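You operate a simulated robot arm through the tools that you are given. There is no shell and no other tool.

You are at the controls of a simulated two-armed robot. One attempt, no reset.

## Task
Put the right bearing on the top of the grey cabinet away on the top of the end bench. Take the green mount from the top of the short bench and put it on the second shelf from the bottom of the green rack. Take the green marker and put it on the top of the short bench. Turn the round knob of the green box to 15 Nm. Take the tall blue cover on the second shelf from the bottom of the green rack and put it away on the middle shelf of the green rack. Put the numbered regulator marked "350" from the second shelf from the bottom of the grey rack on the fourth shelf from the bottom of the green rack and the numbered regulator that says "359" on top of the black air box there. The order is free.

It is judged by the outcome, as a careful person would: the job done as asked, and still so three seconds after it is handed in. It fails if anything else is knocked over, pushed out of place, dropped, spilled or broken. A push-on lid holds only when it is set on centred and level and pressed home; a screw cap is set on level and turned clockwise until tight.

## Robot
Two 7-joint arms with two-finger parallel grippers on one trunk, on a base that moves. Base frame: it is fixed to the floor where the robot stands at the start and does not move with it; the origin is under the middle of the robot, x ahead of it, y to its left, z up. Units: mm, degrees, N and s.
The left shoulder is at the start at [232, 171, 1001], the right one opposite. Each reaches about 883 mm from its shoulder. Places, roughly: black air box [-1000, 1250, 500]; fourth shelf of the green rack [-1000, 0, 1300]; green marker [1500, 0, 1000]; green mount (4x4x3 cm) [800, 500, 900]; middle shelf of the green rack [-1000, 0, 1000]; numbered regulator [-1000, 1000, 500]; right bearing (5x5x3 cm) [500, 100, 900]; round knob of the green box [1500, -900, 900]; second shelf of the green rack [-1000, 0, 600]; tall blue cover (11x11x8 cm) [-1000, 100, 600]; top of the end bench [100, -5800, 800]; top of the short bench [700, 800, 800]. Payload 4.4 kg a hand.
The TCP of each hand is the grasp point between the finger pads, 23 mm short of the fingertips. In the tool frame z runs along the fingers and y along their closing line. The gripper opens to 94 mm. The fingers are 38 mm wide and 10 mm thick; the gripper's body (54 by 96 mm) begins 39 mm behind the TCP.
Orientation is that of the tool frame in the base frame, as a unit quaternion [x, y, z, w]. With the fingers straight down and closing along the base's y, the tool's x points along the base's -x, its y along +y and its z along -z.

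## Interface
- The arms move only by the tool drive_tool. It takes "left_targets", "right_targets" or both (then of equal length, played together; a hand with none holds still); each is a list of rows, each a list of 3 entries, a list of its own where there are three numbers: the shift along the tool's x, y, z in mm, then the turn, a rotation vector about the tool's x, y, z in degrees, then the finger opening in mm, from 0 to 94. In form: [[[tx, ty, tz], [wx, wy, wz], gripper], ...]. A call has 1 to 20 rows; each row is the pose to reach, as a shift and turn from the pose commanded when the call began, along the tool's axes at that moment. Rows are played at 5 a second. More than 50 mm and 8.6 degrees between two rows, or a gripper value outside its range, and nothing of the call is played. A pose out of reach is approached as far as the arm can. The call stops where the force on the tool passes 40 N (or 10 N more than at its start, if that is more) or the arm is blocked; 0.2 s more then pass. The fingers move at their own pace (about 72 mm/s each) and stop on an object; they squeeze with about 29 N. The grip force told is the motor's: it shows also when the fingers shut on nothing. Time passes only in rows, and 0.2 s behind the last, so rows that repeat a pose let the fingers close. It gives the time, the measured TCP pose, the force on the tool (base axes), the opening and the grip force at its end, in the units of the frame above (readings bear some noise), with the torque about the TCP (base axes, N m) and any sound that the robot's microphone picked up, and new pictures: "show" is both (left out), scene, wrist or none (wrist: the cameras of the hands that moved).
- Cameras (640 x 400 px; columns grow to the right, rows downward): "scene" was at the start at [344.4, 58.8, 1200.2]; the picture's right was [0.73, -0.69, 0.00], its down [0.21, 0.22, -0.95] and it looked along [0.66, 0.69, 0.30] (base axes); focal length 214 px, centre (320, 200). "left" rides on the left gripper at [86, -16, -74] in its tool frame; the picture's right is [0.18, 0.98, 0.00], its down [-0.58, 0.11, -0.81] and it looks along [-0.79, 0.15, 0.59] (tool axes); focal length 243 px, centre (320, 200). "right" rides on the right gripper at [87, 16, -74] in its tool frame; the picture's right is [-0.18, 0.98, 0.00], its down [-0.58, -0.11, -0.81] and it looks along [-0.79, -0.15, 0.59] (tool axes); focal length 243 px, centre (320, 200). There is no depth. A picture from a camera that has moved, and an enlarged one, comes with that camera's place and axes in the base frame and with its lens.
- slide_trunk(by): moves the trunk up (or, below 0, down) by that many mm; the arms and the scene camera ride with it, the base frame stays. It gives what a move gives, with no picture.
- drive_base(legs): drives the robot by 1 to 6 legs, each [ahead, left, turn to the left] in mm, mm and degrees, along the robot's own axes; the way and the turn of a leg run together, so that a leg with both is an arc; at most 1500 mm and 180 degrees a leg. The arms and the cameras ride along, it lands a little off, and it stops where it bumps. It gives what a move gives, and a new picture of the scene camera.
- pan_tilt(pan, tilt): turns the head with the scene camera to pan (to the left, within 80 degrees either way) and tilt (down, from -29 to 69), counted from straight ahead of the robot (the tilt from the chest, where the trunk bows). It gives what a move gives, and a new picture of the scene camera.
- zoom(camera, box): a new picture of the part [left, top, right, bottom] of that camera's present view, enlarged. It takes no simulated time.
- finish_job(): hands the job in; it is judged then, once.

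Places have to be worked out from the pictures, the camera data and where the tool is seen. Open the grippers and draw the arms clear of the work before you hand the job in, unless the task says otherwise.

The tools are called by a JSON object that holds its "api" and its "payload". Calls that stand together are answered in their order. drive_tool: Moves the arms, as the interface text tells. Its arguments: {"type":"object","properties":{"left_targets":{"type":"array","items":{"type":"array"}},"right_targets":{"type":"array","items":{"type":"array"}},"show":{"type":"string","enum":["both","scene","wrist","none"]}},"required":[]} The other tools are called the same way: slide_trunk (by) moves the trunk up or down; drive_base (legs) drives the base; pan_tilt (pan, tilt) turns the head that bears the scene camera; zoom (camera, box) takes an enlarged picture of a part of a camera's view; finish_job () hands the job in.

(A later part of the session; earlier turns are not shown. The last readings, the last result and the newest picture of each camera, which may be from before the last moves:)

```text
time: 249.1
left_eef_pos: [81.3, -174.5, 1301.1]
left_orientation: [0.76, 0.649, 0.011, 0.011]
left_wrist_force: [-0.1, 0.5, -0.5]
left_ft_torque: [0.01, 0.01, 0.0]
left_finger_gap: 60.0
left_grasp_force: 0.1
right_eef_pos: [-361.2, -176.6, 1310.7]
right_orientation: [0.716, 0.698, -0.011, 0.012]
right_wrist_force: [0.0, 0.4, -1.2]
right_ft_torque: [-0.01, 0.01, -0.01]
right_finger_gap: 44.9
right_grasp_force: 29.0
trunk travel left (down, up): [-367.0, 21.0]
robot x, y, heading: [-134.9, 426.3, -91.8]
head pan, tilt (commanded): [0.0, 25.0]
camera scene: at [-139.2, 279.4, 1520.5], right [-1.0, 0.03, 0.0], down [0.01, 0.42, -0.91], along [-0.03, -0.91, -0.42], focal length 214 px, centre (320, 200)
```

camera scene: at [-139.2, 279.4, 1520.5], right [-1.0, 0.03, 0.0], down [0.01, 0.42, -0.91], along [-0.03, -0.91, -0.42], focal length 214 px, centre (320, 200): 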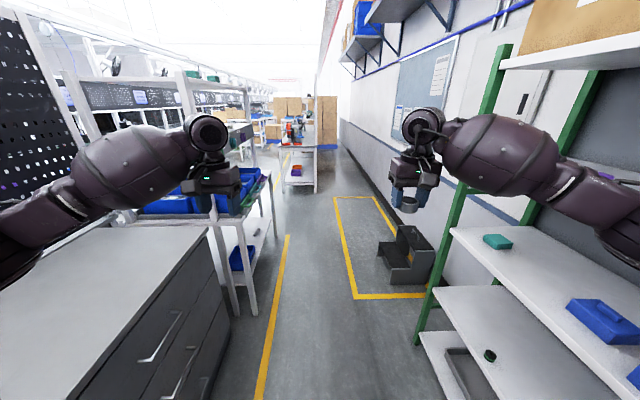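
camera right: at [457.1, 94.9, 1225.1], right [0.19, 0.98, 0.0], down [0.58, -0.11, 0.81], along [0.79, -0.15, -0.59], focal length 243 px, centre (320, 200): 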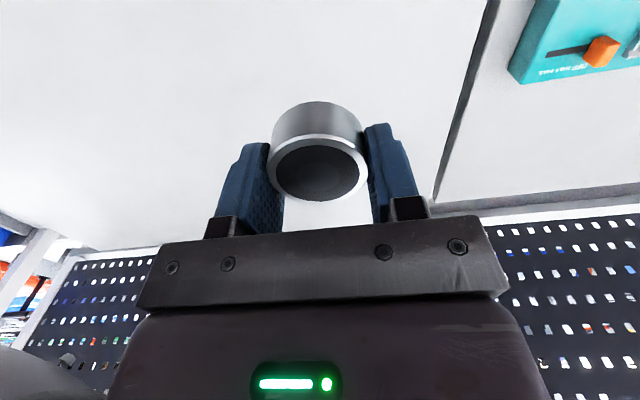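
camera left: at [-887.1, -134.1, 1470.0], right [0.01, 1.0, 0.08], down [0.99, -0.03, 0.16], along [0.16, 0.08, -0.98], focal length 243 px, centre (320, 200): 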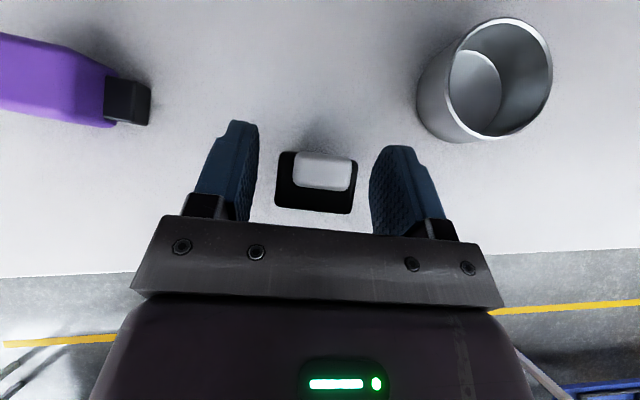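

Slimmer now (about ±390 mm). I straighten to -90°, shift to the corridor's middle (x ≈ -240), and drive down the aisle.

{"api": "drive_base", "payload": {"legs": [[0, -105, 1.8], [1500, 0, 0], [1200, 0, 0]]}}

{"api": "zoom", "payload": {"camera": "scene", "box": [200, 60, 440, 210]}}

```text
time: 263.5
left_eef_pos: [36.7, -2897.2, 1301.8]
left_orientation: [0.749, 0.663, 0.01, 0.012]
left_wrist_force: [-0.5, -0.6, 0.4]
left_ft_torque: [0.0, 0.0, -0.02]
left_finger_gap: 60.2
left_grasp_force: 0.1
right_eef_pos: [-405.4, -2912.5, 1311.2]
right_orientation: [0.704, 0.71, -0.011, 0.011]
right_wrist_force: [-0.3, -0.6, 0.2]
right_ft_torque: [0.02, 0.0, 0.0]
right_finger_gap: 44.9
right_grasp_force: 28.5
trunk travel left (down, up): [-367.0, 21.0]
robot x, y, heading: [-196.2, -2302.2, -89.8]
head pan, tilt (commanded): [0.0, 25.0]
camera scene: at [-199.0, -2450.2, 1520.5], right [-1.0, 0.0, 0.0], down [0.0, 0.42, -0.91], along [0.0, -0.91, -0.42], focal length 214 px, centre (320, 200)
```

scene: 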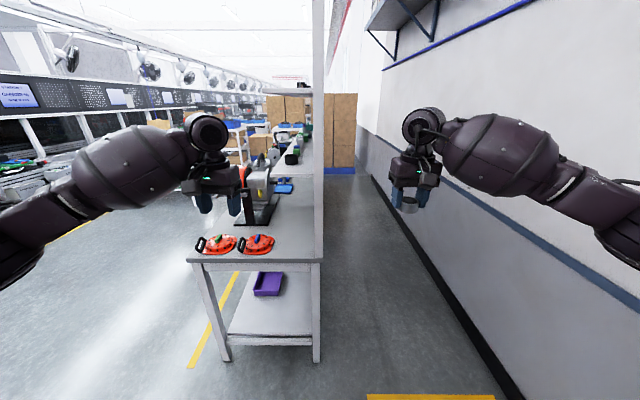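

```text
2.67 times, centred on (320, 135) of scene
camera zoom: at [-199.0, -2450.2, 1520.5], right [-1.0, 0.0, 0.0], down [0.0, 0.42, -0.91], along [0.0, -0.91, -0.42], focal length 572 px, centre (320, 373)
```

zoom: 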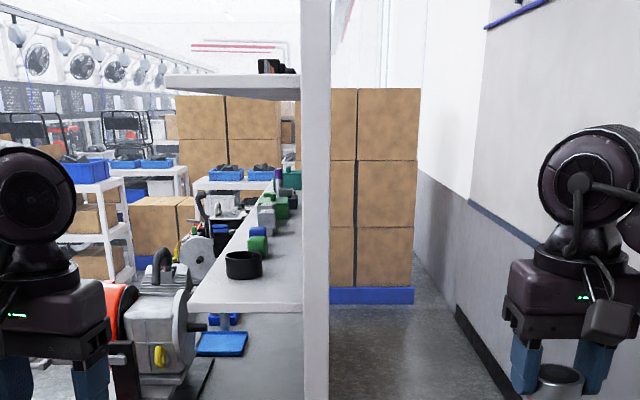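

A long machine bench starts at y≈-3295 (x from -209 to 449), with a walkway along the wall. I move over into that walkway and advance to look for the end bench.

{"api": "drive_base", "payload": {"legs": [[0, -480, 0], [1300, 0, 0]]}}

{"api": "pan_tilt", "payload": {"pan": 25, "tilt": 20}}

```text
time: 271.3
left_eef_pos: [-444.8, -3468.0, 1295.9]
left_orientation: [0.744, 0.668, 0.017, 0.01]
left_wrist_force: [0.2, 0.2, -0.1]
left_ft_torque: [0.0, 0.0, -0.01]
left_finger_gap: 60.0
left_grasp_force: 0.1
right_eef_pos: [-891.0, -3487.1, 1315.1]
right_orientation: [0.702, 0.712, -0.011, 0.015]
right_wrist_force: [0.1, 0.1, -0.7]
right_ft_torque: [0.01, 0.03, 0.0]
right_finger_gap: 44.9
right_grasp_force: 29.0
trunk travel left (down, up): [-367.0, 21.0]
robot x, y, heading: [-682.7, -2886.2, -89.4]
head pan, tilt (commanded): [0.0, 25.0]
stopped in leg 2: the robot was blocked; the commanded pose is now the measured one
camera scene: at [-689.2, -3022.2, 1522.0], right [-1.0, -0.01, -0.01], down [0.0, 0.42, -0.91], along [0.01, -0.91, -0.42], focal length 214 px, centre (320, 200)
```

scene: 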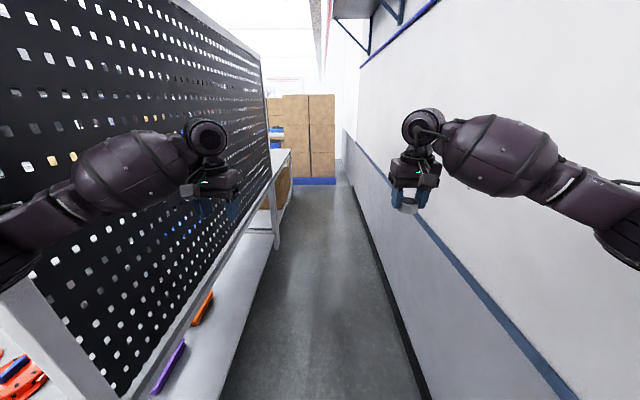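

```text
time: 272.2
left_eef_pos: [-445.9, -3467.5, 1296.7]
left_orientation: [0.745, 0.667, 0.017, 0.011]
left_wrist_force: [0.2, 0.3, 0.5]
left_ft_torque: [0.03, 0.0, -0.02]
left_finger_gap: 59.9
left_grasp_force: 0.0
right_eef_pos: [-891.3, -3486.3, 1315.0]
right_orientation: [0.703, 0.711, -0.011, 0.014]
right_wrist_force: [-0.5, -0.5, -1.3]
right_ft_torque: [0.03, 0.03, 0.05]
right_finger_gap: 45.1
right_grasp_force: 28.8
trunk travel left (down, up): [-367.0, 21.0]
robot x, y, heading: [-680.4, -2888.3, -89.8]
head pan, tilt (commanded): [25.0, 20.0]
camera scene: at [-649.3, -3013.0, 1530.1], right [-0.9, -0.43, 0.0], down [-0.14, 0.3, -0.94], along [0.4, -0.85, -0.33], focal length 214 px, centre (320, 200)
```

scene: 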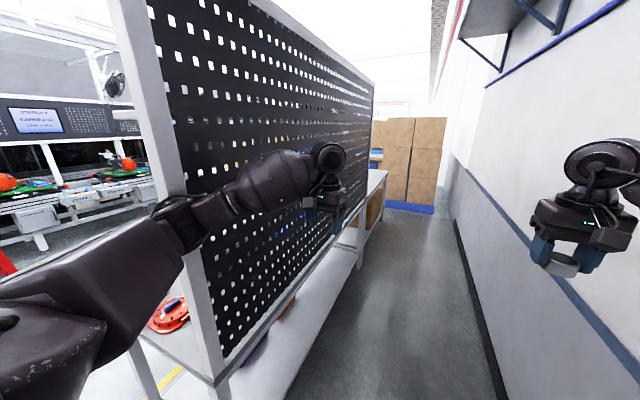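

The left elbow touched the pegboard's post at the bench's corner. I back off, shift 75 mm further right, and continue; the end bench seems to lie beyond, around y -4900 to -6460.

{"api": "drive_base", "payload": {"legs": [[-90, 0, 0], [0, -80, 0], [1200, 0, 0]]}}

```text
time: 274.7
left_eef_pos: [-509.4, -3388.5, 1290.4]
left_orientation: [0.744, 0.667, 0.016, 0.004]
left_wrist_force: [0.4, 0.6, 0.2]
left_ft_torque: [0.02, 0.01, 0.01]
left_finger_gap: 60.1
left_grasp_force: 0.1
right_eef_pos: [-951.0, -3408.1, 1314.7]
right_orientation: [0.701, 0.713, -0.014, 0.011]
right_wrist_force: [0.3, -0.1, -0.7]
right_ft_torque: [-0.05, 0.01, -0.01]
right_finger_gap: 45.0
right_grasp_force: 29.0
trunk travel left (down, up): [-367.0, 21.0]
robot x, y, heading: [-755.9, -2800.4, -89.5]
head pan, tilt (commanded): [25.0, 20.0]
stopped in leg 3: the robot was blocked; the commanded pose is now the measured one
camera scene: at [-711.0, -2935.4, 1529.0], right [-0.9, -0.43, 0.01], down [-0.15, 0.31, -0.94], along [0.4, -0.85, -0.34], focal length 214 px, centre (320, 200)
```

scene: 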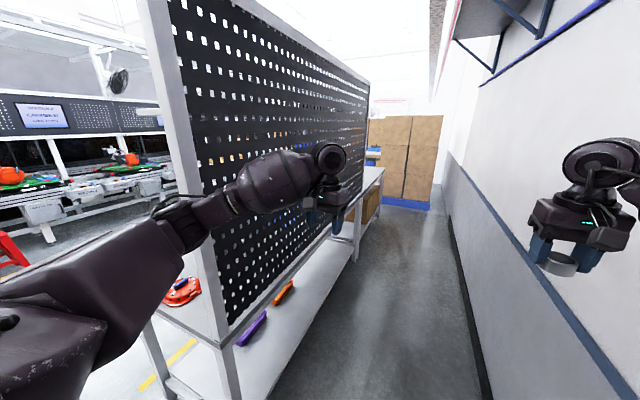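

Blocked again, so this time probably the right elbow touches the wall. I look to the right.

{"api": "pan_tilt", "payload": {"pan": -65, "tilt": 30}}

{"api": "pan_tilt", "payload": {"pan": 65, "tilt": 30}}

```text
time: 276.4
left_eef_pos: [-510.4, -3389.7, 1290.3]
left_orientation: [0.745, 0.667, 0.016, 0.003]
left_wrist_force: [-0.3, 0.5, -0.1]
left_ft_torque: [0.0, 0.0, 0.0]
left_finger_gap: 59.8
left_grasp_force: 0.0
right_eef_pos: [-952.6, -3407.6, 1312.4]
right_orientation: [0.702, 0.712, -0.013, 0.007]
right_wrist_force: [0.7, -0.8, -1.0]
right_ft_torque: [-0.01, 0.0, -0.03]
right_finger_gap: 44.9
right_grasp_force: 29.1
trunk travel left (down, up): [-367.0, 21.0]
robot x, y, heading: [-760.0, -2801.3, -89.5]
head pan, tilt (commanded): [-65.0, 30.0]
camera scene: at [-831.8, -2891.3, 1513.4], right [-0.43, 0.9, 0.0], down [0.45, 0.21, -0.87], along [-0.79, -0.37, -0.49], focal length 214 px, centre (320, 200)
```

scene: 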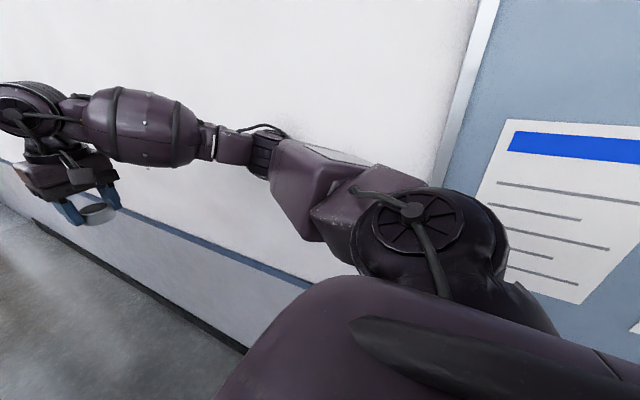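

```text
time: 278.5
left_eef_pos: [-509.2, -3390.6, 1290.6]
left_orientation: [0.745, 0.667, 0.015, 0.004]
left_wrist_force: [0.0, -0.3, 0.9]
left_ft_torque: [-0.03, -0.02, 0.02]
left_finger_gap: 60.1
left_grasp_force: 0.1
right_eef_pos: [-953.1, -3407.9, 1313.1]
right_orientation: [0.702, 0.712, -0.013, 0.008]
right_wrist_force: [-0.8, 0.0, -1.0]
right_ft_torque: [0.01, 0.01, 0.02]
right_finger_gap: 45.1
right_grasp_force: 29.3
trunk travel left (down, up): [-367.0, 21.0]
robot x, y, heading: [-759.9, -2801.1, -89.9]
head pan, tilt (commanded): [65.0, 30.0]
camera scene: at [-667.9, -2890.3, 1512.2], right [-0.42, -0.91, 0.0], down [-0.46, 0.21, -0.86], along [0.78, -0.36, -0.5], focal length 214 px, centre (320, 200)
```

scene: 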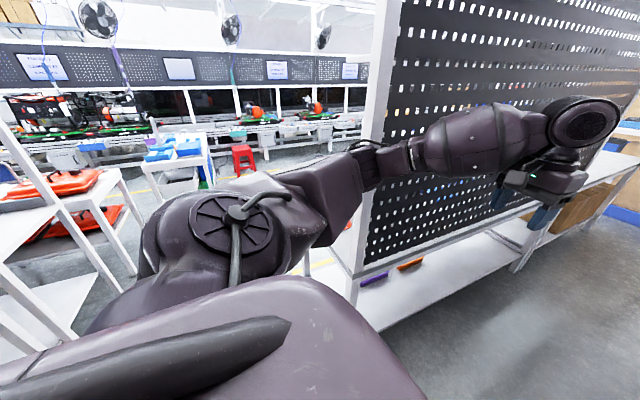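

I need to see whether the left elbow is really touching the post; I zoom there.

{"api": "zoom", "payload": {"camera": "scene", "box": [240, 80, 560, 280]}}

{"api": "pan_tilt", "payload": {"pan": 75, "tilt": 60}}

```text
2.00 times, centred on (400, 180) of scene
camera zoom: at [-667.9, -2890.3, 1512.2], right [-0.42, -0.91, 0.0], down [-0.46, 0.21, -0.86], along [0.78, -0.36, -0.5], focal length 429 px, centre (160, 240)
```

zoom: 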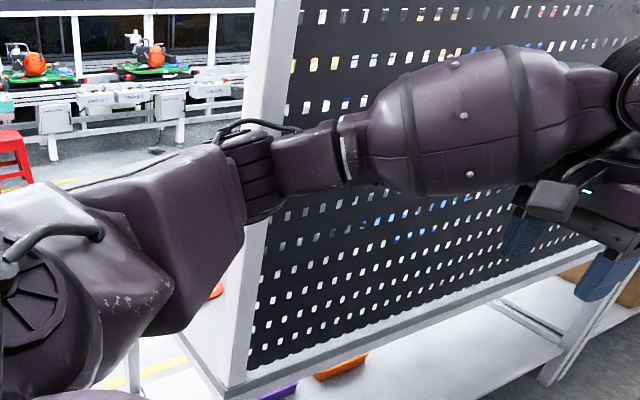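

```text
time: 279.4
left_eef_pos: [-509.3, -3390.3, 1290.1]
left_orientation: [0.745, 0.667, 0.015, 0.004]
left_wrist_force: [0.6, -0.4, 0.0]
left_ft_torque: [-0.01, 0.0, -0.02]
left_finger_gap: 60.2
left_grasp_force: 0.0
right_eef_pos: [-952.4, -3408.0, 1312.5]
right_orientation: [0.702, 0.712, -0.013, 0.008]
right_wrist_force: [0.8, 0.1, -2.1]
right_ft_torque: [-0.01, 0.01, -0.03]
right_finger_gap: 44.8
right_grasp_force: 28.7
trunk travel left (down, up): [-367.0, 21.0]
robot x, y, heading: [-758.7, -2803.8, -89.6]
head pan, tilt (commanded): [75.0, 60.0]
camera scene: at [-685.8, -2869.6, 1470.2], right [-0.25, -0.97, 0.0], down [-0.84, 0.22, -0.5], along [0.48, -0.13, -0.87], focal length 214 px, centre (320, 200)
```

scene: 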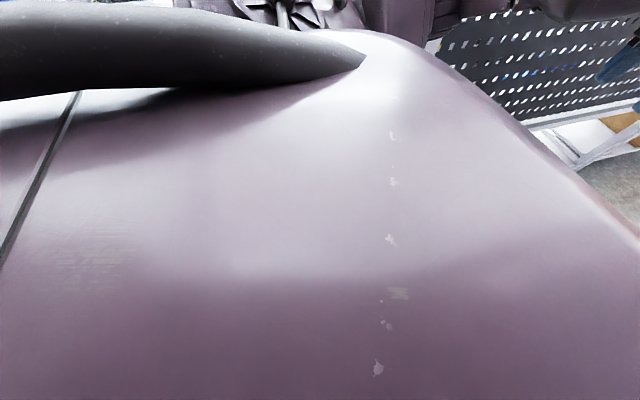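

The elbow's ring is right at the board's post, and the corridor is tight. The other side of the benches looks like a wide aisle, so I back out and inspect that side instead.

{"api": "drive_base", "payload": {"legs": [[-330, 0, 0]]}}

{"api": "pan_tilt", "payload": {"pan": 75, "tilt": 20}}

{"api": "pan_tilt", "payload": {"pan": 35, "tilt": 20}}

```text
time: 281.7
left_eef_pos: [-510.1, -3060.7, 1290.7]
left_orientation: [0.743, 0.669, 0.016, 0.004]
left_wrist_force: [0.3, 0.5, -0.8]
left_ft_torque: [0.0, 0.03, 0.04]
left_finger_gap: 60.1
left_grasp_force: 0.0
right_eef_pos: [-950.7, -3079.3, 1310.4]
right_orientation: [0.699, 0.715, -0.01, 0.011]
right_wrist_force: [0.9, 0.3, -0.8]
right_ft_torque: [0.01, 0.02, 0.02]
right_finger_gap: 44.9
right_grasp_force: 29.1
trunk travel left (down, up): [-367.0, 21.0]
robot x, y, heading: [-761.7, -2472.6, -89.5]
head pan, tilt (commanded): [75.0, 60.0]
stopped in leg 1: the robot was blocked; the commanded pose is now the measured one
camera scene: at [-689.4, -2540.5, 1470.4], right [-0.25, -0.97, 0.0], down [-0.84, 0.22, -0.5], along [0.48, -0.13, -0.87], focal length 214 px, centre (320, 200)
```

scene: 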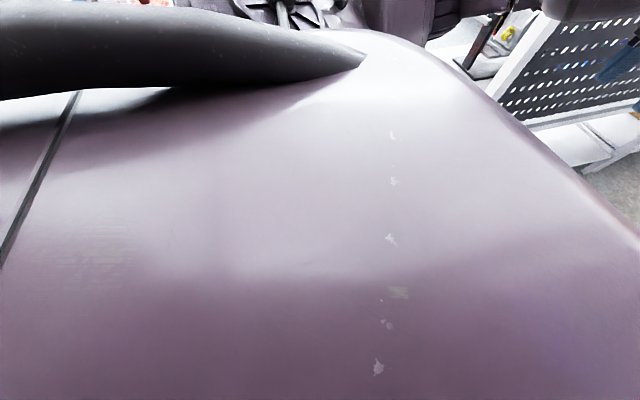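

```text
time: 282.8
left_eef_pos: [-510.9, -3062.0, 1288.5]
left_orientation: [0.744, 0.668, 0.016, 0.004]
left_wrist_force: [-0.6, 0.4, -0.4]
left_ft_torque: [0.02, 0.02, -0.01]
left_finger_gap: 60.2
left_grasp_force: 0.1
right_eef_pos: [-950.9, -3081.6, 1310.0]
right_orientation: [0.7, 0.714, -0.01, 0.008]
right_wrist_force: [-0.8, -0.8, -1.9]
right_ft_torque: [-0.01, 0.03, -0.01]
right_finger_gap: 44.6
right_grasp_force: 29.4
trunk travel left (down, up): [-367.0, 21.0]
robot x, y, heading: [-754.7, -2468.4, -89.7]
head pan, tilt (commanded): [75.0, 20.0]
camera scene: at [-662.3, -2548.6, 1528.0], right [-0.25, -0.97, 0.0], down [-0.34, 0.09, -0.94], along [0.91, -0.24, -0.35], focal length 214 px, centre (320, 200)
```

scene: 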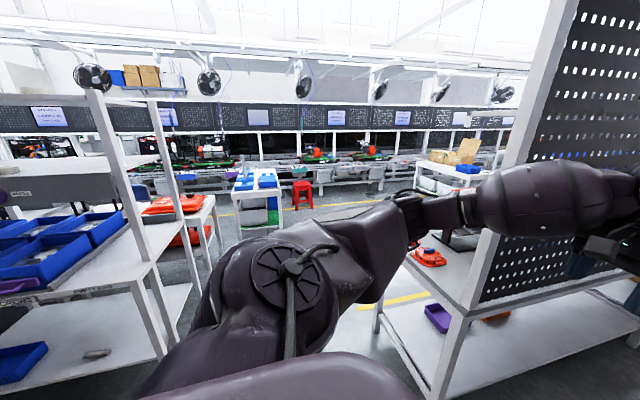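

```text
time: 283.8
left_eef_pos: [-510.8, -3060.9, 1288.8]
left_orientation: [0.744, 0.668, 0.016, 0.002]
left_wrist_force: [0.1, 0.6, -0.3]
left_ft_torque: [-0.02, 0.0, 0.01]
left_finger_gap: 60.0
left_grasp_force: 0.0
right_eef_pos: [-951.0, -3080.2, 1310.6]
right_orientation: [0.7, 0.714, -0.01, 0.009]
right_wrist_force: [-0.3, -0.5, -0.4]
right_ft_torque: [0.02, -0.03, -0.01]
right_finger_gap: 45.0
right_grasp_force: 29.6
trunk travel left (down, up): [-367.0, 21.0]
robot x, y, heading: [-760.9, -2469.1, -89.7]
head pan, tilt (commanded): [35.0, 20.0]
camera scene: at [-698.3, -2601.2, 1528.3], right [-0.81, -0.58, 0.0], down [-0.2, 0.28, -0.94], along [0.54, -0.77, -0.35], focal length 214 px, centre (320, 200)
```

scene: 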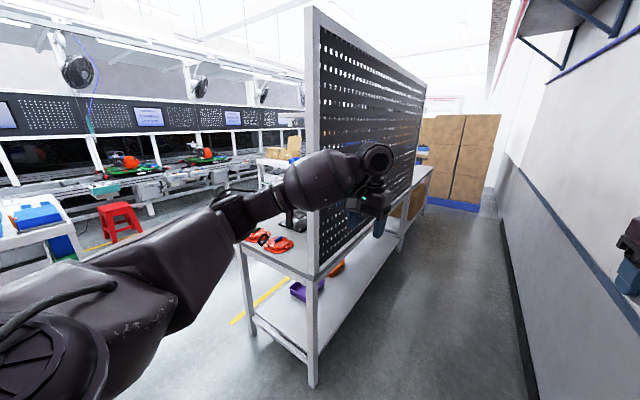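

The right elbow is pressing the wall board, so I move away from the wall first, then back up and cross over to the wide aisle on the other side (x ≈ 900).

{"api": "drive_base", "payload": {"legs": [[0, 150, 0], [-130, 0, 0], [0, 800, 0]]}}

{"api": "pan_tilt", "payload": {"pan": 60, "tilt": 25}}

{"api": "pan_tilt", "payload": {"pan": 10, "tilt": 25}}

```text
time: 293.8
left_eef_pos: [441.1, -2920.3, 1290.5]
left_orientation: [0.742, 0.67, 0.018, 0.006]
left_wrist_force: [0.0, 0.4, -1.0]
left_ft_torque: [0.01, 0.02, -0.01]
left_finger_gap: 59.7
left_grasp_force: 0.1
right_eef_pos: [0.9, -2941.1, 1309.9]
right_orientation: [0.697, 0.717, -0.009, 0.011]
right_wrist_force: [0.1, -0.6, -0.8]
right_ft_torque: [0.0, -0.04, 0.02]
right_finger_gap: 44.9
right_grasp_force: 29.0
trunk travel left (down, up): [-367.0, 21.0]
robot x, y, heading: [196.0, -2330.1, -89.4]
head pan, tilt (commanded): [35.0, 20.0]
camera scene: at [249.5, -2460.7, 1528.7], right [-0.81, -0.58, 0.0], down [-0.2, 0.28, -0.94], along [0.55, -0.76, -0.34], focal length 214 px, centre (320, 200)
```

scene: 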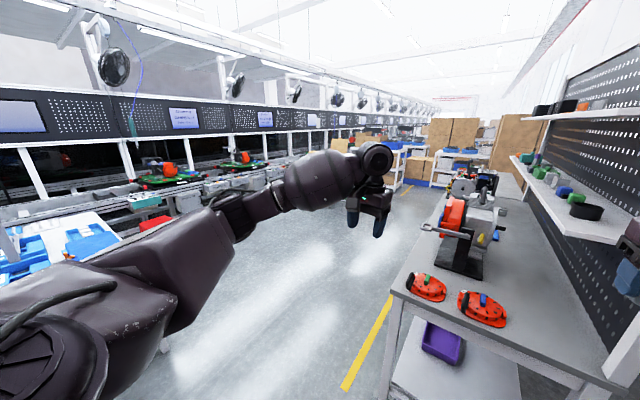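

```text
time: 294.6
left_eef_pos: [440.9, -2920.8, 1292.0]
left_orientation: [0.742, 0.67, 0.019, 0.005]
left_wrist_force: [0.9, -0.4, 0.3]
left_ft_torque: [0.03, 0.01, -0.01]
left_finger_gap: 60.0
left_grasp_force: 0.1
right_eef_pos: [1.9, -2942.5, 1309.7]
right_orientation: [0.697, 0.717, -0.009, 0.01]
right_wrist_force: [-0.7, -0.6, -1.1]
right_ft_torque: [-0.02, 0.05, 0.01]
right_finger_gap: 45.1
right_grasp_force: 29.1
trunk travel left (down, up): [-367.0, 21.0]
robot x, y, heading: [196.8, -2329.0, -89.2]
head pan, tilt (commanded): [60.0, 25.0]
camera scene: at [275.3, -2430.2, 1520.6], right [-0.49, -0.87, 0.0], down [-0.37, 0.21, -0.91], along [0.79, -0.44, -0.42], focal length 214 px, centre (320, 200)
```

scene: 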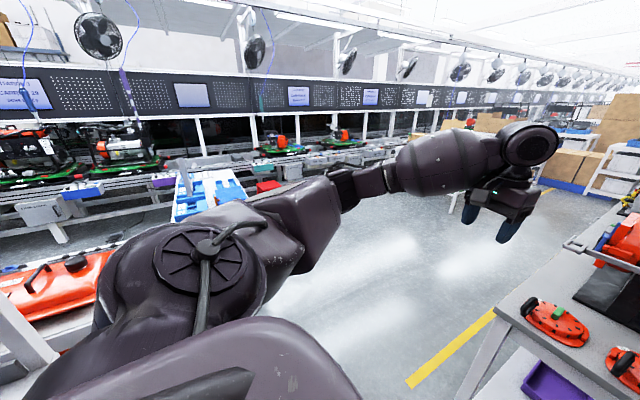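

```text
time: 295.8
left_eef_pos: [440.9, -2920.4, 1290.7]
left_orientation: [0.742, 0.67, 0.018, 0.006]
left_wrist_force: [-0.2, 0.2, -0.9]
left_ft_torque: [-0.02, 0.01, 0.0]
left_finger_gap: 59.8
left_grasp_force: 0.0
right_eef_pos: [1.1, -2941.5, 1309.0]
right_orientation: [0.697, 0.717, -0.009, 0.01]
right_wrist_force: [0.4, 0.0, -1.7]
right_ft_torque: [0.01, 0.02, 0.03]
right_finger_gap: 44.8
right_grasp_force: 28.8
trunk travel left (down, up): [-367.0, 21.0]
robot x, y, heading: [194.4, -2333.1, -89.3]
head pan, tilt (commanded): [10.0, 25.0]
camera scene: at [212.3, -2475.6, 1520.6], right [-0.98, -0.19, 0.0], down [-0.08, 0.42, -0.91], along [0.17, -0.89, -0.42], focal length 214 px, centre (320, 200)
```

scene: 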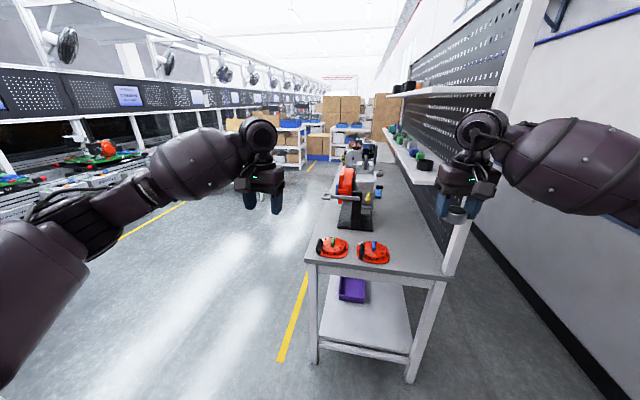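

The aisle left of the benches is wide and free. I move over to x≈900 and drive down alongside the bench.

{"api": "drive_base", "payload": {"legs": [[0, 720, -0.5], [1500, 0, 0], [700, 0, 0]]}}

{"api": "pan_tilt", "payload": {"pan": -30, "tilt": 25}}

```text
time: 313.0
left_eef_pos: [1142.8, -5097.3, 1289.5]
left_orientation: [0.749, 0.662, 0.018, 0.006]
left_wrist_force: [0.4, 0.4, 0.3]
left_ft_torque: [0.02, 0.0, 0.01]
left_finger_gap: 60.1
left_grasp_force: 0.1
right_eef_pos: [703.0, -5110.2, 1309.6]
right_orientation: [0.705, 0.709, -0.009, 0.009]
right_wrist_force: [-0.4, -0.7, -1.3]
right_ft_torque: [0.04, 0.02, 0.01]
right_finger_gap: 44.8
right_grasp_force: 29.2
trunk travel left (down, up): [-367.0, 21.0]
robot x, y, heading: [912.7, -4503.9, -90.6]
head pan, tilt (commanded): [10.0, 25.0]
camera scene: at [923.4, -4648.9, 1520.5], right [-0.99, -0.17, 0.0], down [-0.07, 0.42, -0.91], along [0.15, -0.89, -0.42], focal length 214 px, centre (320, 200)
```

scene: 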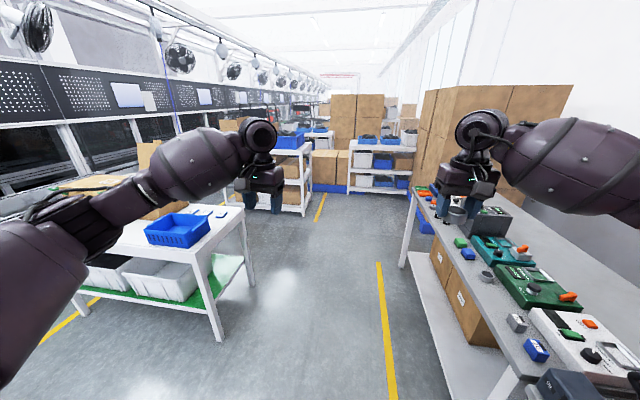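

```text
time: 314.1
left_eef_pos: [1143.4, -5098.5, 1291.1]
left_orientation: [0.749, 0.662, 0.019, 0.006]
left_wrist_force: [0.8, -0.1, 0.7]
left_ft_torque: [0.0, 0.02, -0.02]
left_finger_gap: 60.1
left_grasp_force: 0.2
right_eef_pos: [702.1, -5109.5, 1309.2]
right_orientation: [0.705, 0.709, -0.009, 0.01]
right_wrist_force: [-0.2, 0.8, -0.9]
right_ft_torque: [0.0, 0.01, -0.02]
right_finger_gap: 44.5
right_grasp_force: 29.4
trunk travel left (down, up): [-367.0, 21.0]
robot x, y, heading: [907.4, -4501.2, -90.5]
head pan, tilt (commanded): [-30.0, 25.0]
camera scene: at [861.5, -4637.3, 1520.6], right [-0.86, 0.51, 0.0], down [0.21, 0.36, -0.91], along [-0.46, -0.78, -0.42], focal length 214 px, centre (320, 200)
```

scene: 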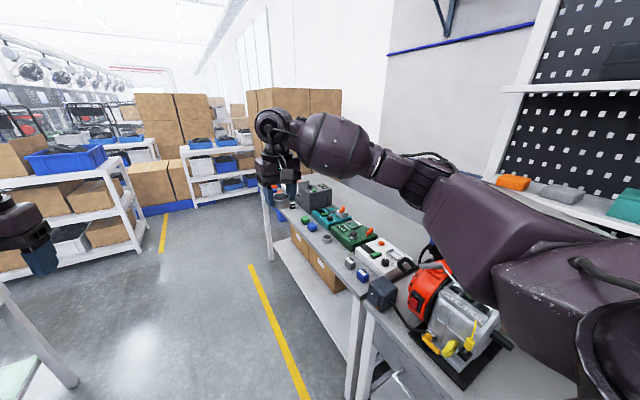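

This is the end bench, with a row of boxes and small parts along it. I zoom in to find free space.

{"api": "zoom", "payload": {"camera": "scene", "box": [240, 150, 480, 300]}}

```text
2.67 times, centred on (360, 225) of scene
camera zoom: at [861.5, -4637.3, 1520.6], right [-0.86, 0.51, 0.0], down [0.21, 0.36, -0.91], along [-0.46, -0.78, -0.42], focal length 572 px, centre (213, 133)
```

zoom: 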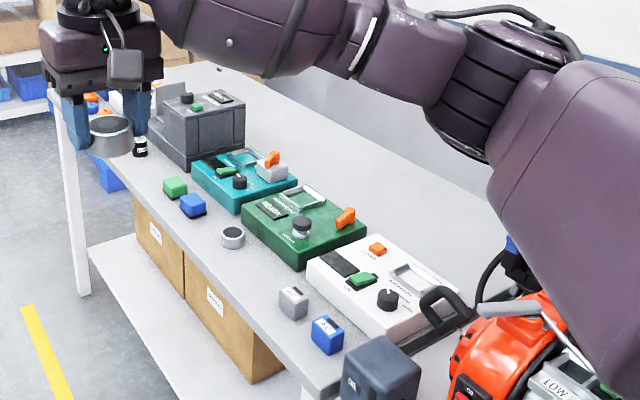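

There's a free spot on the end bench's front strip at about (335, -5365), between another bearing and grey/blue blocks. I drive alongside and turn right to face the bench.

{"api": "drive_base", "payload": {"legs": [[1160, 0, 0.5], [0, 0, -90]]}}

{"api": "pan_tilt", "payload": {"pan": -15, "tilt": 40}}

```text
time: 323.8
left_eef_pos: [278.5, -5845.0, 1290.4]
left_orientation: [0.996, -0.088, 0.009, 0.018]
left_wrist_force: [0.0, -0.1, 0.9]
left_ft_torque: [0.02, 0.03, -0.01]
left_finger_gap: 60.1
left_grasp_force: 0.1
right_eef_pos: [288.8, -5403.4, 1310.1]
right_orientation: [1.0, -0.024, -0.013, 0.001]
right_wrist_force: [0.8, 0.0, -0.9]
right_ft_torque: [0.0, -0.01, 0.0]
right_finger_gap: 45.1
right_grasp_force: 28.9
trunk travel left (down, up): [-367.0, 21.0]
robot x, y, heading: [883.4, -5643.4, 176.5]
head pan, tilt (commanded): [-30.0, 25.0]
camera scene: at [748.4, -5587.7, 1520.6], right [0.55, 0.83, 0.0], down [0.35, -0.23, -0.91], along [-0.76, 0.5, -0.42], focal length 214 px, centre (320, 200)
```

scene: 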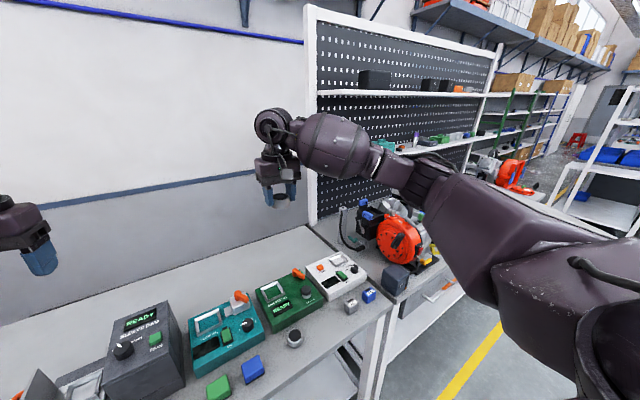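

```text
time: 324.5
left_eef_pos: [277.9, -5844.7, 1290.9]
left_orientation: [0.996, -0.088, 0.01, 0.018]
left_wrist_force: [-0.1, -1.0, 0.0]
left_ft_torque: [-0.04, 0.01, 0.0]
left_finger_gap: 60.1
left_grasp_force: 0.0
right_eef_pos: [288.3, -5403.1, 1309.8]
right_orientation: [1.0, -0.024, -0.013, 0.001]
right_wrist_force: [0.4, -0.3, -1.5]
right_ft_torque: [0.0, 0.0, -0.01]
right_finger_gap: 44.7
right_grasp_force: 29.2
trunk travel left (down, up): [-367.0, 21.0]
robot x, y, heading: [883.0, -5645.7, 176.4]
head pan, tilt (commanded): [-15.0, 40.0]
camera scene: at [744.6, -5611.7, 1497.3], right [0.32, 0.95, 0.0], down [0.61, -0.2, -0.77], along [-0.73, 0.24, -0.64], focal length 214 px, centre (320, 200)
```

scene: 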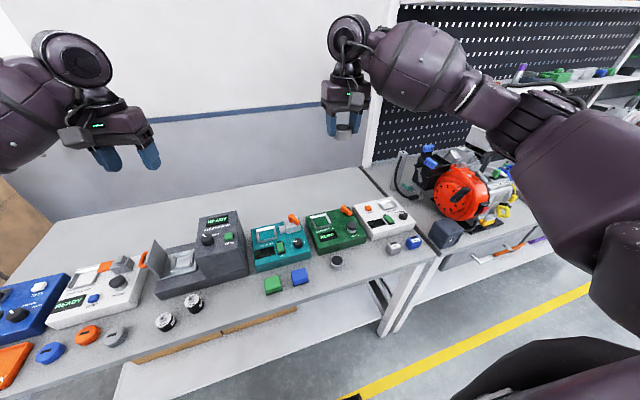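

The bench top computes to z≈828; a free gap is at about (345, -5308) between the other bearing and the grey block. I raise and retract the left hand, then lower the trunk.

{"api": "drive_tool", "payload": {"left_targets": [[[40, 0, -30], [0, 0, 0], 60], [[80, 0, -60], [0, 0, 0], 60], [[120, 0, -90], [0, 0, 0], 60], [[160, 0, -120], [0, 0, 0], 60], [[195, 0, -150], [0, 0, 0], 60]], "show": "none"}}

{"api": "slide_trunk", "payload": {"by": -210}}

{"api": "pan_tilt", "payload": {"pan": -25, "tilt": 45}}

```text
time: 325.7
left_eef_pos: [470.9, -5875.0, 1445.1]
left_orientation: [0.996, -0.089, 0.009, 0.017]
left_wrist_force: [-0.2, 0.1, -0.1]
left_ft_torque: [-0.02, 0.0, 0.03]
left_finger_gap: 60.1
left_grasp_force: 0.1
right_eef_pos: [290.6, -5403.3, 1309.7]
right_orientation: [1.0, -0.023, -0.015, 0.001]
right_wrist_force: [0.8, -0.7, -1.6]
right_ft_torque: [0.02, 0.03, 0.01]
right_finger_gap: 44.9
right_grasp_force: 29.4
trunk travel left (down, up): [-367.0, 21.0]
robot x, y, heading: [883.4, -5642.7, 176.5]
head pan, tilt (commanded): [-15.0, 40.0]
```

```text
time: 328.0
left_eef_pos: [469.4, -5873.4, 1236.1]
left_orientation: [0.996, -0.089, 0.007, 0.018]
left_wrist_force: [0.4, 0.1, 0.9]
left_ft_torque: [0.0, 0.02, 0.0]
left_finger_gap: 59.9
left_grasp_force: 0.0
right_eef_pos: [290.2, -5404.6, 1101.7]
right_orientation: [1.0, -0.023, -0.015, 0.0]
right_wrist_force: [-0.6, 0.8, -1.2]
right_ft_torque: [0.01, 0.05, -0.01]
right_finger_gap: 44.8
right_grasp_force: 28.7
trunk travel left (down, up): [-157.0, 231.0]
robot x, y, heading: [884.3, -5645.0, 176.5]
head pan, tilt (commanded): [-15.0, 40.0]
```

```text
time: 328.7
left_eef_pos: [467.7, -5872.7, 1234.2]
left_orientation: [0.996, -0.088, 0.009, 0.018]
left_wrist_force: [0.2, 0.7, -0.2]
left_ft_torque: [0.0, 0.02, -0.01]
left_finger_gap: 60.0
left_grasp_force: 0.0
right_eef_pos: [288.8, -5403.6, 1098.6]
right_orientation: [1.0, -0.024, -0.013, 0.0]
right_wrist_force: [-0.2, 0.1, -1.8]
right_ft_torque: [0.01, 0.0, -0.03]
right_finger_gap: 44.7
right_grasp_force: 28.9
trunk travel left (down, up): [-157.0, 231.0]
robot x, y, heading: [880.7, -5643.9, 176.4]
head pan, tilt (commanded): [-25.0, 45.0]
camera scene: at [639.5, -5593.0, 1266.6], right [0.48, 0.88, 0.0], down [0.62, -0.34, -0.71], along [-0.62, 0.34, -0.71], focal length 214 px, centre (320, 200)
```

scene: 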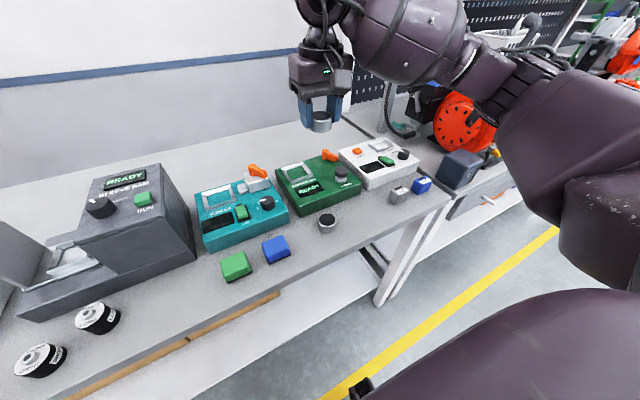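

I move the right hand over the free gap at about z = 1000 and look with its camera.

{"api": "drive_tool", "payload": {"right_targets": [[[13, -25, 20], [0, 0, 0], 42], [[27, -50, 45], [0, 0, 0], 42], [[40, -75, 70], [0, 0, 0], 42], [[54, -98.6, 97], [0, 0, 0], 42]], "show": "both"}}

```text
time: 329.7
left_eef_pos: [468.0, -5872.5, 1234.9]
left_orientation: [0.996, -0.089, 0.009, 0.016]
left_wrist_force: [-0.6, 0.2, 0.0]
left_ft_torque: [-0.01, 0.0, -0.03]
left_finger_gap: 60.2
left_grasp_force: 0.1
right_eef_pos: [343.0, -5303.6, 1001.6]
right_orientation: [1.0, -0.023, -0.014, 0.0]
right_wrist_force: [-0.2, 0.6, -0.8]
right_ft_torque: [0.01, 0.0, -0.01]
right_finger_gap: 44.7
right_grasp_force: 28.9
trunk travel left (down, up): [-157.0, 231.0]
robot x, y, heading: [885.1, -5646.3, 176.6]
head pan, tilt (commanded): [-25.0, 45.0]
camera scene: at [640.0, -5592.5, 1266.7], right [0.48, 0.88, 0.0], down [0.62, -0.34, -0.71], along [-0.62, 0.34, -0.71], focal length 214 px, centre (320, 200)
camera right: at [431.1, -5323.8, 1072.5], right [-0.23, -0.97, 0.01], down [-0.55, 0.14, 0.82], along [-0.8, 0.19, -0.57], focal length 243 px, centre (320, 200)
```

scene: 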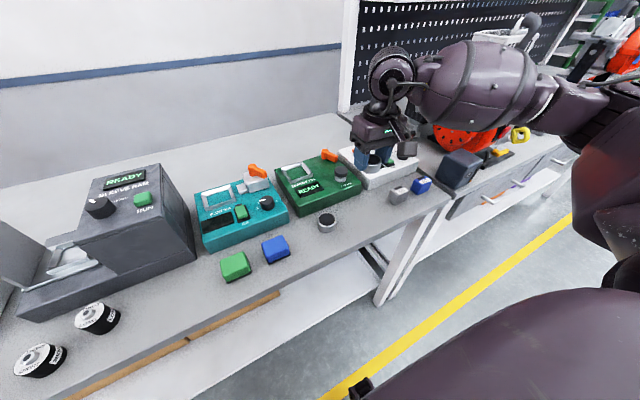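
right: 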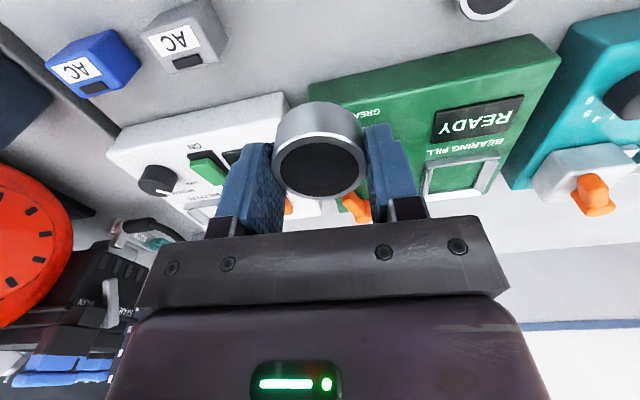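

Surroundings are clear: boxes' front at x≈320, grey block at y≈-5197, other bearing at y≈-5425, bench edge beyond x≈412. I shift 20 mm forward-out and lower to z≈882.

{"api": "drive_tool", "payload": {"right_targets": [[[10, 0, 30], [0, 0, 0], 42], [[20, 0.5, 65], [0, 0, 0], 42], [[24, 1, 95], [0, 0, 0], 42], [[24, 1, 119], [0, 0, 0], 42]], "show": "both"}}

```text
time: 330.7
left_eef_pos: [466.9, -5873.6, 1234.6]
left_orientation: [0.996, -0.089, 0.009, 0.018]
left_wrist_force: [-0.1, -1.0, -0.2]
left_ft_torque: [-0.01, 0.01, -0.02]
left_finger_gap: 59.8
left_grasp_force: 0.1
right_eef_pos: [364.7, -5308.2, 880.5]
right_orientation: [1.0, -0.023, -0.015, 0.0]
right_wrist_force: [0.6, -0.1, -0.5]
right_ft_torque: [0.0, -0.03, 0.02]
right_finger_gap: 44.9
right_grasp_force: 29.3
trunk travel left (down, up): [-157.0, 231.0]
robot x, y, heading: [882.7, -5645.7, 176.3]
head pan, tilt (commanded): [-25.0, 45.0]
camera scene: at [639.3, -5592.9, 1266.5], right [0.48, 0.88, 0.0], down [0.62, -0.34, -0.71], along [-0.62, 0.34, -0.71], focal length 214 px, centre (320, 200)
camera right: at [451.1, -5329.7, 953.3], right [-0.23, -0.97, 0.01], down [-0.55, 0.14, 0.82], along [-0.8, 0.18, -0.57], focal length 243 px, centre (320, 200)
```

scene: 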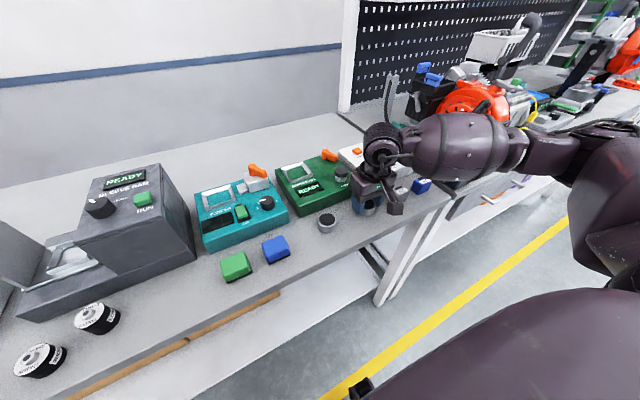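
right: 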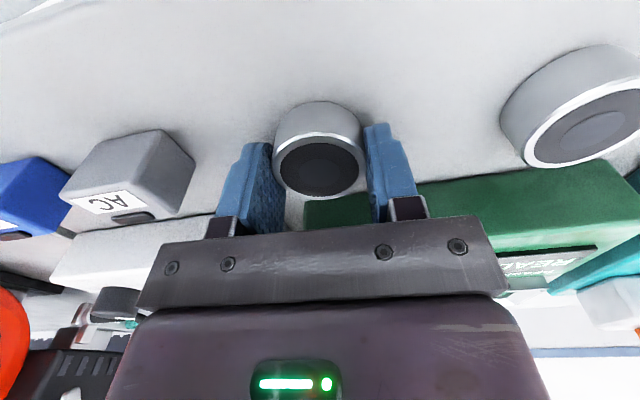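

Well placed between the neighbours. I lower in small steps until contact.

{"api": "drive_tool", "payload": {"right_targets": [[[0, 0, 8], [0, 0, 0], 42], [[0, 0, 14], [0, 0, 0], 42], [[0, 0, 17], [0, 0, 0], 42]], "show": "none"}}

{"api": "drive_tool", "payload": {"right_targets": [[[0, 0, 2], [0, 0, 0], 42], [[0, 0, 4], [0, 0, 0], 42]], "show": "none"}}

```text
time: 331.3
left_eef_pos: [469.2, -5874.4, 1235.6]
left_orientation: [0.996, -0.089, 0.008, 0.017]
left_wrist_force: [0.0, -0.1, 0.0]
left_ft_torque: [0.0, -0.01, 0.01]
left_finger_gap: 59.8
left_grasp_force: 0.1
right_eef_pos: [363.8, -5308.7, 874.0]
right_orientation: [1.0, -0.023, -0.019, 0.0]
right_wrist_force: [7.6, -1.3, 23.2]
right_ft_torque: [0.48, -0.53, -0.07]
right_finger_gap: 45.4
right_grasp_force: 28.7
trunk travel left (down, up): [-157.0, 231.0]
robot x, y, heading: [881.8, -5645.6, 176.6]
head pan, tilt (commanded): [-25.0, 45.0]
stopped in row 3 (right hand): the force on the tool passed its limit at 67 N (the readings are from after the stop); the commanded pose is now the measured one
```

```text
time: 331.8
left_eef_pos: [469.9, -5874.5, 1235.0]
left_orientation: [0.996, -0.09, 0.008, 0.017]
left_wrist_force: [-0.3, -0.2, 0.3]
left_ft_torque: [-0.01, -0.01, 0.01]
left_finger_gap: 60.1
left_grasp_force: 0.1
right_eef_pos: [363.5, -5309.6, 874.4]
right_orientation: [1.0, -0.022, -0.021, 0.0]
right_wrist_force: [9.1, -0.7, 28.7]
right_ft_torque: [0.35, -0.8, 0.0]
right_finger_gap: 45.1
right_grasp_force: 28.6
trunk travel left (down, up): [-157.0, 231.0]
robot x, y, heading: [881.8, -5643.6, 176.5]
head pan, tilt (commanded): [-25.0, 45.0]
stopped in row 2 (right hand): the force on the tool passed its limit at 43 N (the readings are from after the stop); the commanded pose is now the measured one
```

Contact at z≈874 (bench top about 847). I ease up to relieve the pressure and then open.

{"api": "drive_tool", "payload": {"right_targets": [[[0, 0, -1], [0, 0, 0], 42], [[0, 0, -2], [0, 0, 0], 42]], "show": "none"}}

```text
time: 332.4
left_eef_pos: [467.8, -5873.7, 1234.6]
left_orientation: [0.996, -0.089, 0.009, 0.017]
left_wrist_force: [0.1, -0.7, -0.8]
left_ft_torque: [0.01, 0.0, 0.01]
left_finger_gap: 59.9
left_grasp_force: 0.1
right_eef_pos: [363.4, -5308.8, 873.1]
right_orientation: [1.0, -0.022, -0.019, 0.0]
right_wrist_force: [2.9, -2.5, 19.9]
right_ft_torque: [0.43, -0.44, 0.1]
right_finger_gap: 45.5
right_grasp_force: 29.4
trunk travel left (down, up): [-157.0, 231.0]
robot x, y, heading: [881.5, -5646.5, 176.6]
head pan, tilt (commanded): [-25.0, 45.0]
```

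{"api": "drive_tool", "payload": {"right_targets": [[[0, 0, -1.5], [0, 0, 0], 42], [[0, 0, -2.5], [0, 0, 0], 42]], "show": "wrist"}}

```text
time: 333.0
left_eef_pos: [466.3, -5872.6, 1233.7]
left_orientation: [0.996, -0.089, 0.008, 0.017]
left_wrist_force: [0.3, 0.2, -0.6]
left_ft_torque: [-0.01, -0.02, 0.02]
left_finger_gap: 59.9
left_grasp_force: 0.1
right_eef_pos: [362.1, -5308.6, 873.1]
right_orientation: [1.0, -0.023, -0.017, 0.002]
right_wrist_force: [-0.2, -1.6, 3.5]
right_ft_torque: [0.01, 0.08, 0.04]
right_finger_gap: 45.1
right_grasp_force: 29.6
trunk travel left (down, up): [-157.0, 231.0]
robot x, y, heading: [885.4, -5643.6, 176.6]
head pan, tilt (commanded): [-25.0, 45.0]
camera right: at [450.0, -5328.5, 944.9], right [-0.23, -0.97, 0.01], down [-0.55, 0.14, 0.83], along [-0.8, 0.18, -0.56], focal length 243 px, centre (320, 200)
```

right: 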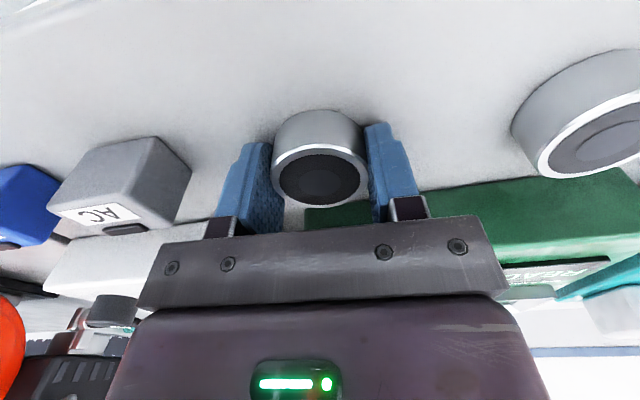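

Only 3.5 N left. I open the fingers and lift the hand away.

{"api": "drive_tool", "payload": {"right_targets": [[[0, 0, 0], [0, 0, 0], 56], [[0, 0, 0], [0, 0, 0], 70], [[0, 0, 0], [0, 0, 0], 70], [[0, 0, -10], [0, 0, 0], 70], [[0, 0, -50], [0, 0, 0], 70], [[0, 0, -95], [0, 0, 0], 70], [[0, 0, -140], [0, 0, 0], 70]], "show": "both"}}

```text
time: 334.6
left_eef_pos: [467.2, -5873.6, 1233.9]
left_orientation: [0.996, -0.088, 0.009, 0.017]
left_wrist_force: [0.5, 0.4, -0.5]
left_ft_torque: [-0.04, 0.03, -0.02]
left_finger_gap: 59.9
left_grasp_force: 0.0
right_eef_pos: [368.5, -5307.4, 1013.9]
right_orientation: [1.0, -0.023, -0.018, 0.0]
right_wrist_force: [0.1, -0.5, 0.6]
right_ft_torque: [-0.02, -0.05, 0.01]
right_finger_gap: 70.0
right_grasp_force: 0.1
trunk travel left (down, up): [-157.0, 231.0]
robot x, y, heading: [880.7, -5645.6, 176.6]
head pan, tilt (commanded): [-25.0, 45.0]
camera scene: at [640.4, -5593.2, 1266.8], right [0.48, 0.88, 0.0], down [0.62, -0.34, -0.71], along [-0.62, 0.34, -0.71], focal length 214 px, centre (320, 200)
camera right: at [456.0, -5328.6, 1085.4], right [-0.23, -0.97, 0.01], down [-0.55, 0.13, 0.83], along [-0.81, 0.18, -0.56], focal length 243 px, centre (320, 200)
```

scene: 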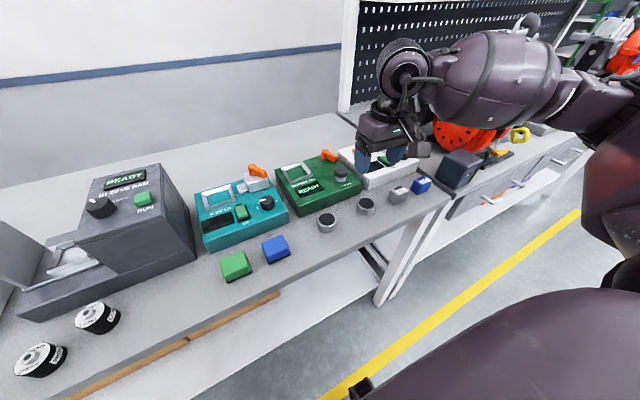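
right: 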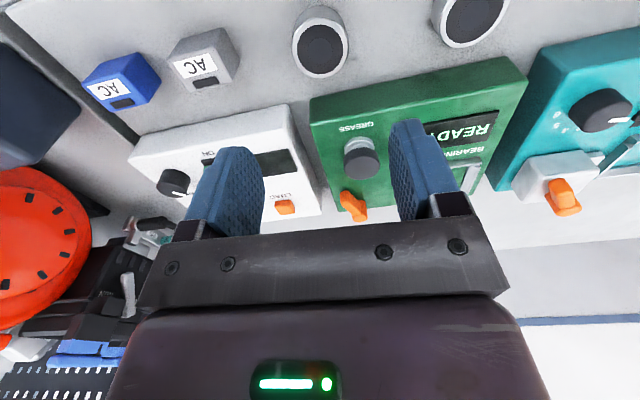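

The bearing stands on the end bench. Now I raise and retract the right hand for the drive to the green box and marker area.

{"api": "drive_tool", "payload": {"right_targets": [[[8, 1, -37], [0, 0, 0], 70], [[18, 2, -74], [0, 0, 0], 70], [[30, 4, -111], [0, 0, 0], 70], [[45, 5, -148], [0, 0, 0], 70], [[60, 6, -185], [0, 0, 0], 70], [[76, 8, -222], [0, 0, 0], 70]], "show": "none"}}

{"api": "slide_trunk", "payload": {"by": 180}}

{"api": "drive_base", "payload": {"legs": [[-80, 0, 3.5], [0, 0, -90], [1500, 0, 0], [1300, 0, 0]]}}

{"api": "pan_tilt", "payload": {"pan": 0, "tilt": 15}}

```text
time: 336.0
left_eef_pos: [468.2, -5874.9, 1236.3]
left_orientation: [0.996, -0.089, 0.007, 0.017]
left_wrist_force: [0.7, 0.5, 0.5]
left_ft_torque: [0.01, 0.03, -0.03]
left_finger_gap: 60.2
left_grasp_force: 0.1
right_eef_pos: [452.9, -5319.5, 1232.7]
right_orientation: [1.0, -0.023, -0.019, 0.0]
right_wrist_force: [-0.5, 0.8, -0.3]
right_ft_torque: [0.01, 0.0, -0.01]
right_finger_gap: 70.3
right_grasp_force: 0.1
trunk travel left (down, up): [-157.0, 231.0]
robot x, y, heading: [881.9, -5643.7, 176.5]
head pan, tilt (commanded): [-25.0, 45.0]
```

```text
time: 338.0
left_eef_pos: [467.1, -5873.7, 1414.3]
left_orientation: [0.996, -0.089, 0.009, 0.017]
left_wrist_force: [0.1, 0.1, 0.1]
left_ft_torque: [0.02, -0.02, 0.01]
left_finger_gap: 60.1
left_grasp_force: 0.1
right_eef_pos: [449.9, -5318.6, 1412.5]
right_orientation: [1.0, -0.023, -0.017, 0.0]
right_wrist_force: [-0.4, 0.8, -0.5]
right_ft_torque: [-0.03, -0.01, 0.01]
right_finger_gap: 70.3
right_grasp_force: 0.2
trunk travel left (down, up): [-337.0, 51.0]
robot x, y, heading: [882.3, -5642.8, 176.4]
head pan, tilt (commanded): [-25.0, 45.0]
```

```text
time: 355.9
left_eef_pos: [595.4, -2489.8, 1414.3]
left_orientation: [-0.684, 0.729, 0.005, -0.019]
left_wrist_force: [0.6, 0.6, 0.5]
left_ft_torque: [0.01, 0.0, 0.0]
left_finger_gap: 60.2
left_grasp_force: 0.0
right_eef_pos: [1144.1, -2412.5, 1413.2]
right_orientation: [0.729, -0.684, -0.014, -0.013]
right_wrist_force: [-0.5, 0.5, 0.0]
right_ft_torque: [0.02, -0.01, 0.0]
right_finger_gap: 70.2
right_grasp_force: 0.1
trunk travel left (down, up): [-337.0, 51.0]
robot x, y, heading: [867.7, -2879.8, 92.7]
head pan, tilt (commanded): [-25.0, 45.0]
camera scene: at [895.4, -2744.5, 1460.0], right [0.93, -0.38, 0.0], down [-0.27, -0.65, -0.71], along [0.27, 0.65, -0.71], focal length 214 px, centre (320, 200)
```

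scene: 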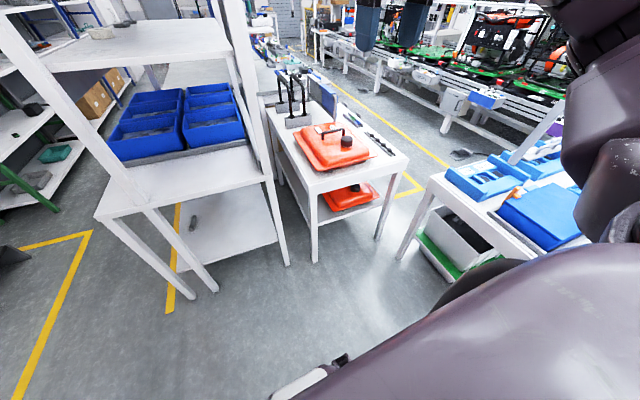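

```text
time: 356.9
left_eef_pos: [595.6, -2490.2, 1414.6]
left_orientation: [-0.684, 0.73, 0.004, -0.019]
left_wrist_force: [-0.3, -0.5, -0.1]
left_ft_torque: [-0.01, -0.03, 0.04]
left_finger_gap: 59.8
left_grasp_force: 0.0
right_eef_pos: [1144.4, -2413.5, 1414.4]
right_orientation: [0.73, -0.683, -0.014, -0.012]
right_wrist_force: [-0.2, 0.8, 1.0]
right_ft_torque: [-0.01, 0.02, 0.0]
right_finger_gap: 69.9
right_grasp_force: 0.0
trunk travel left (down, up): [-337.0, 51.0]
robot x, y, heading: [866.4, -2879.5, 92.7]
head pan, tilt (commanded): [0.0, 15.0]
camera scene: at [860.2, -2726.7, 1506.7], right [1.0, 0.05, 0.0], down [0.01, -0.26, -0.97], along [-0.05, 0.96, -0.26], focal length 214 px, centre (320, 200)
```

scene: 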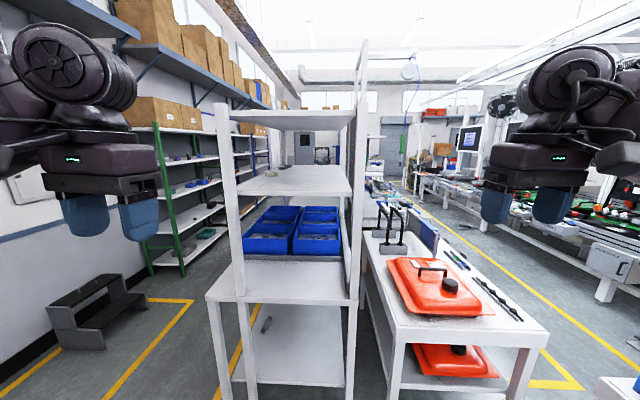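

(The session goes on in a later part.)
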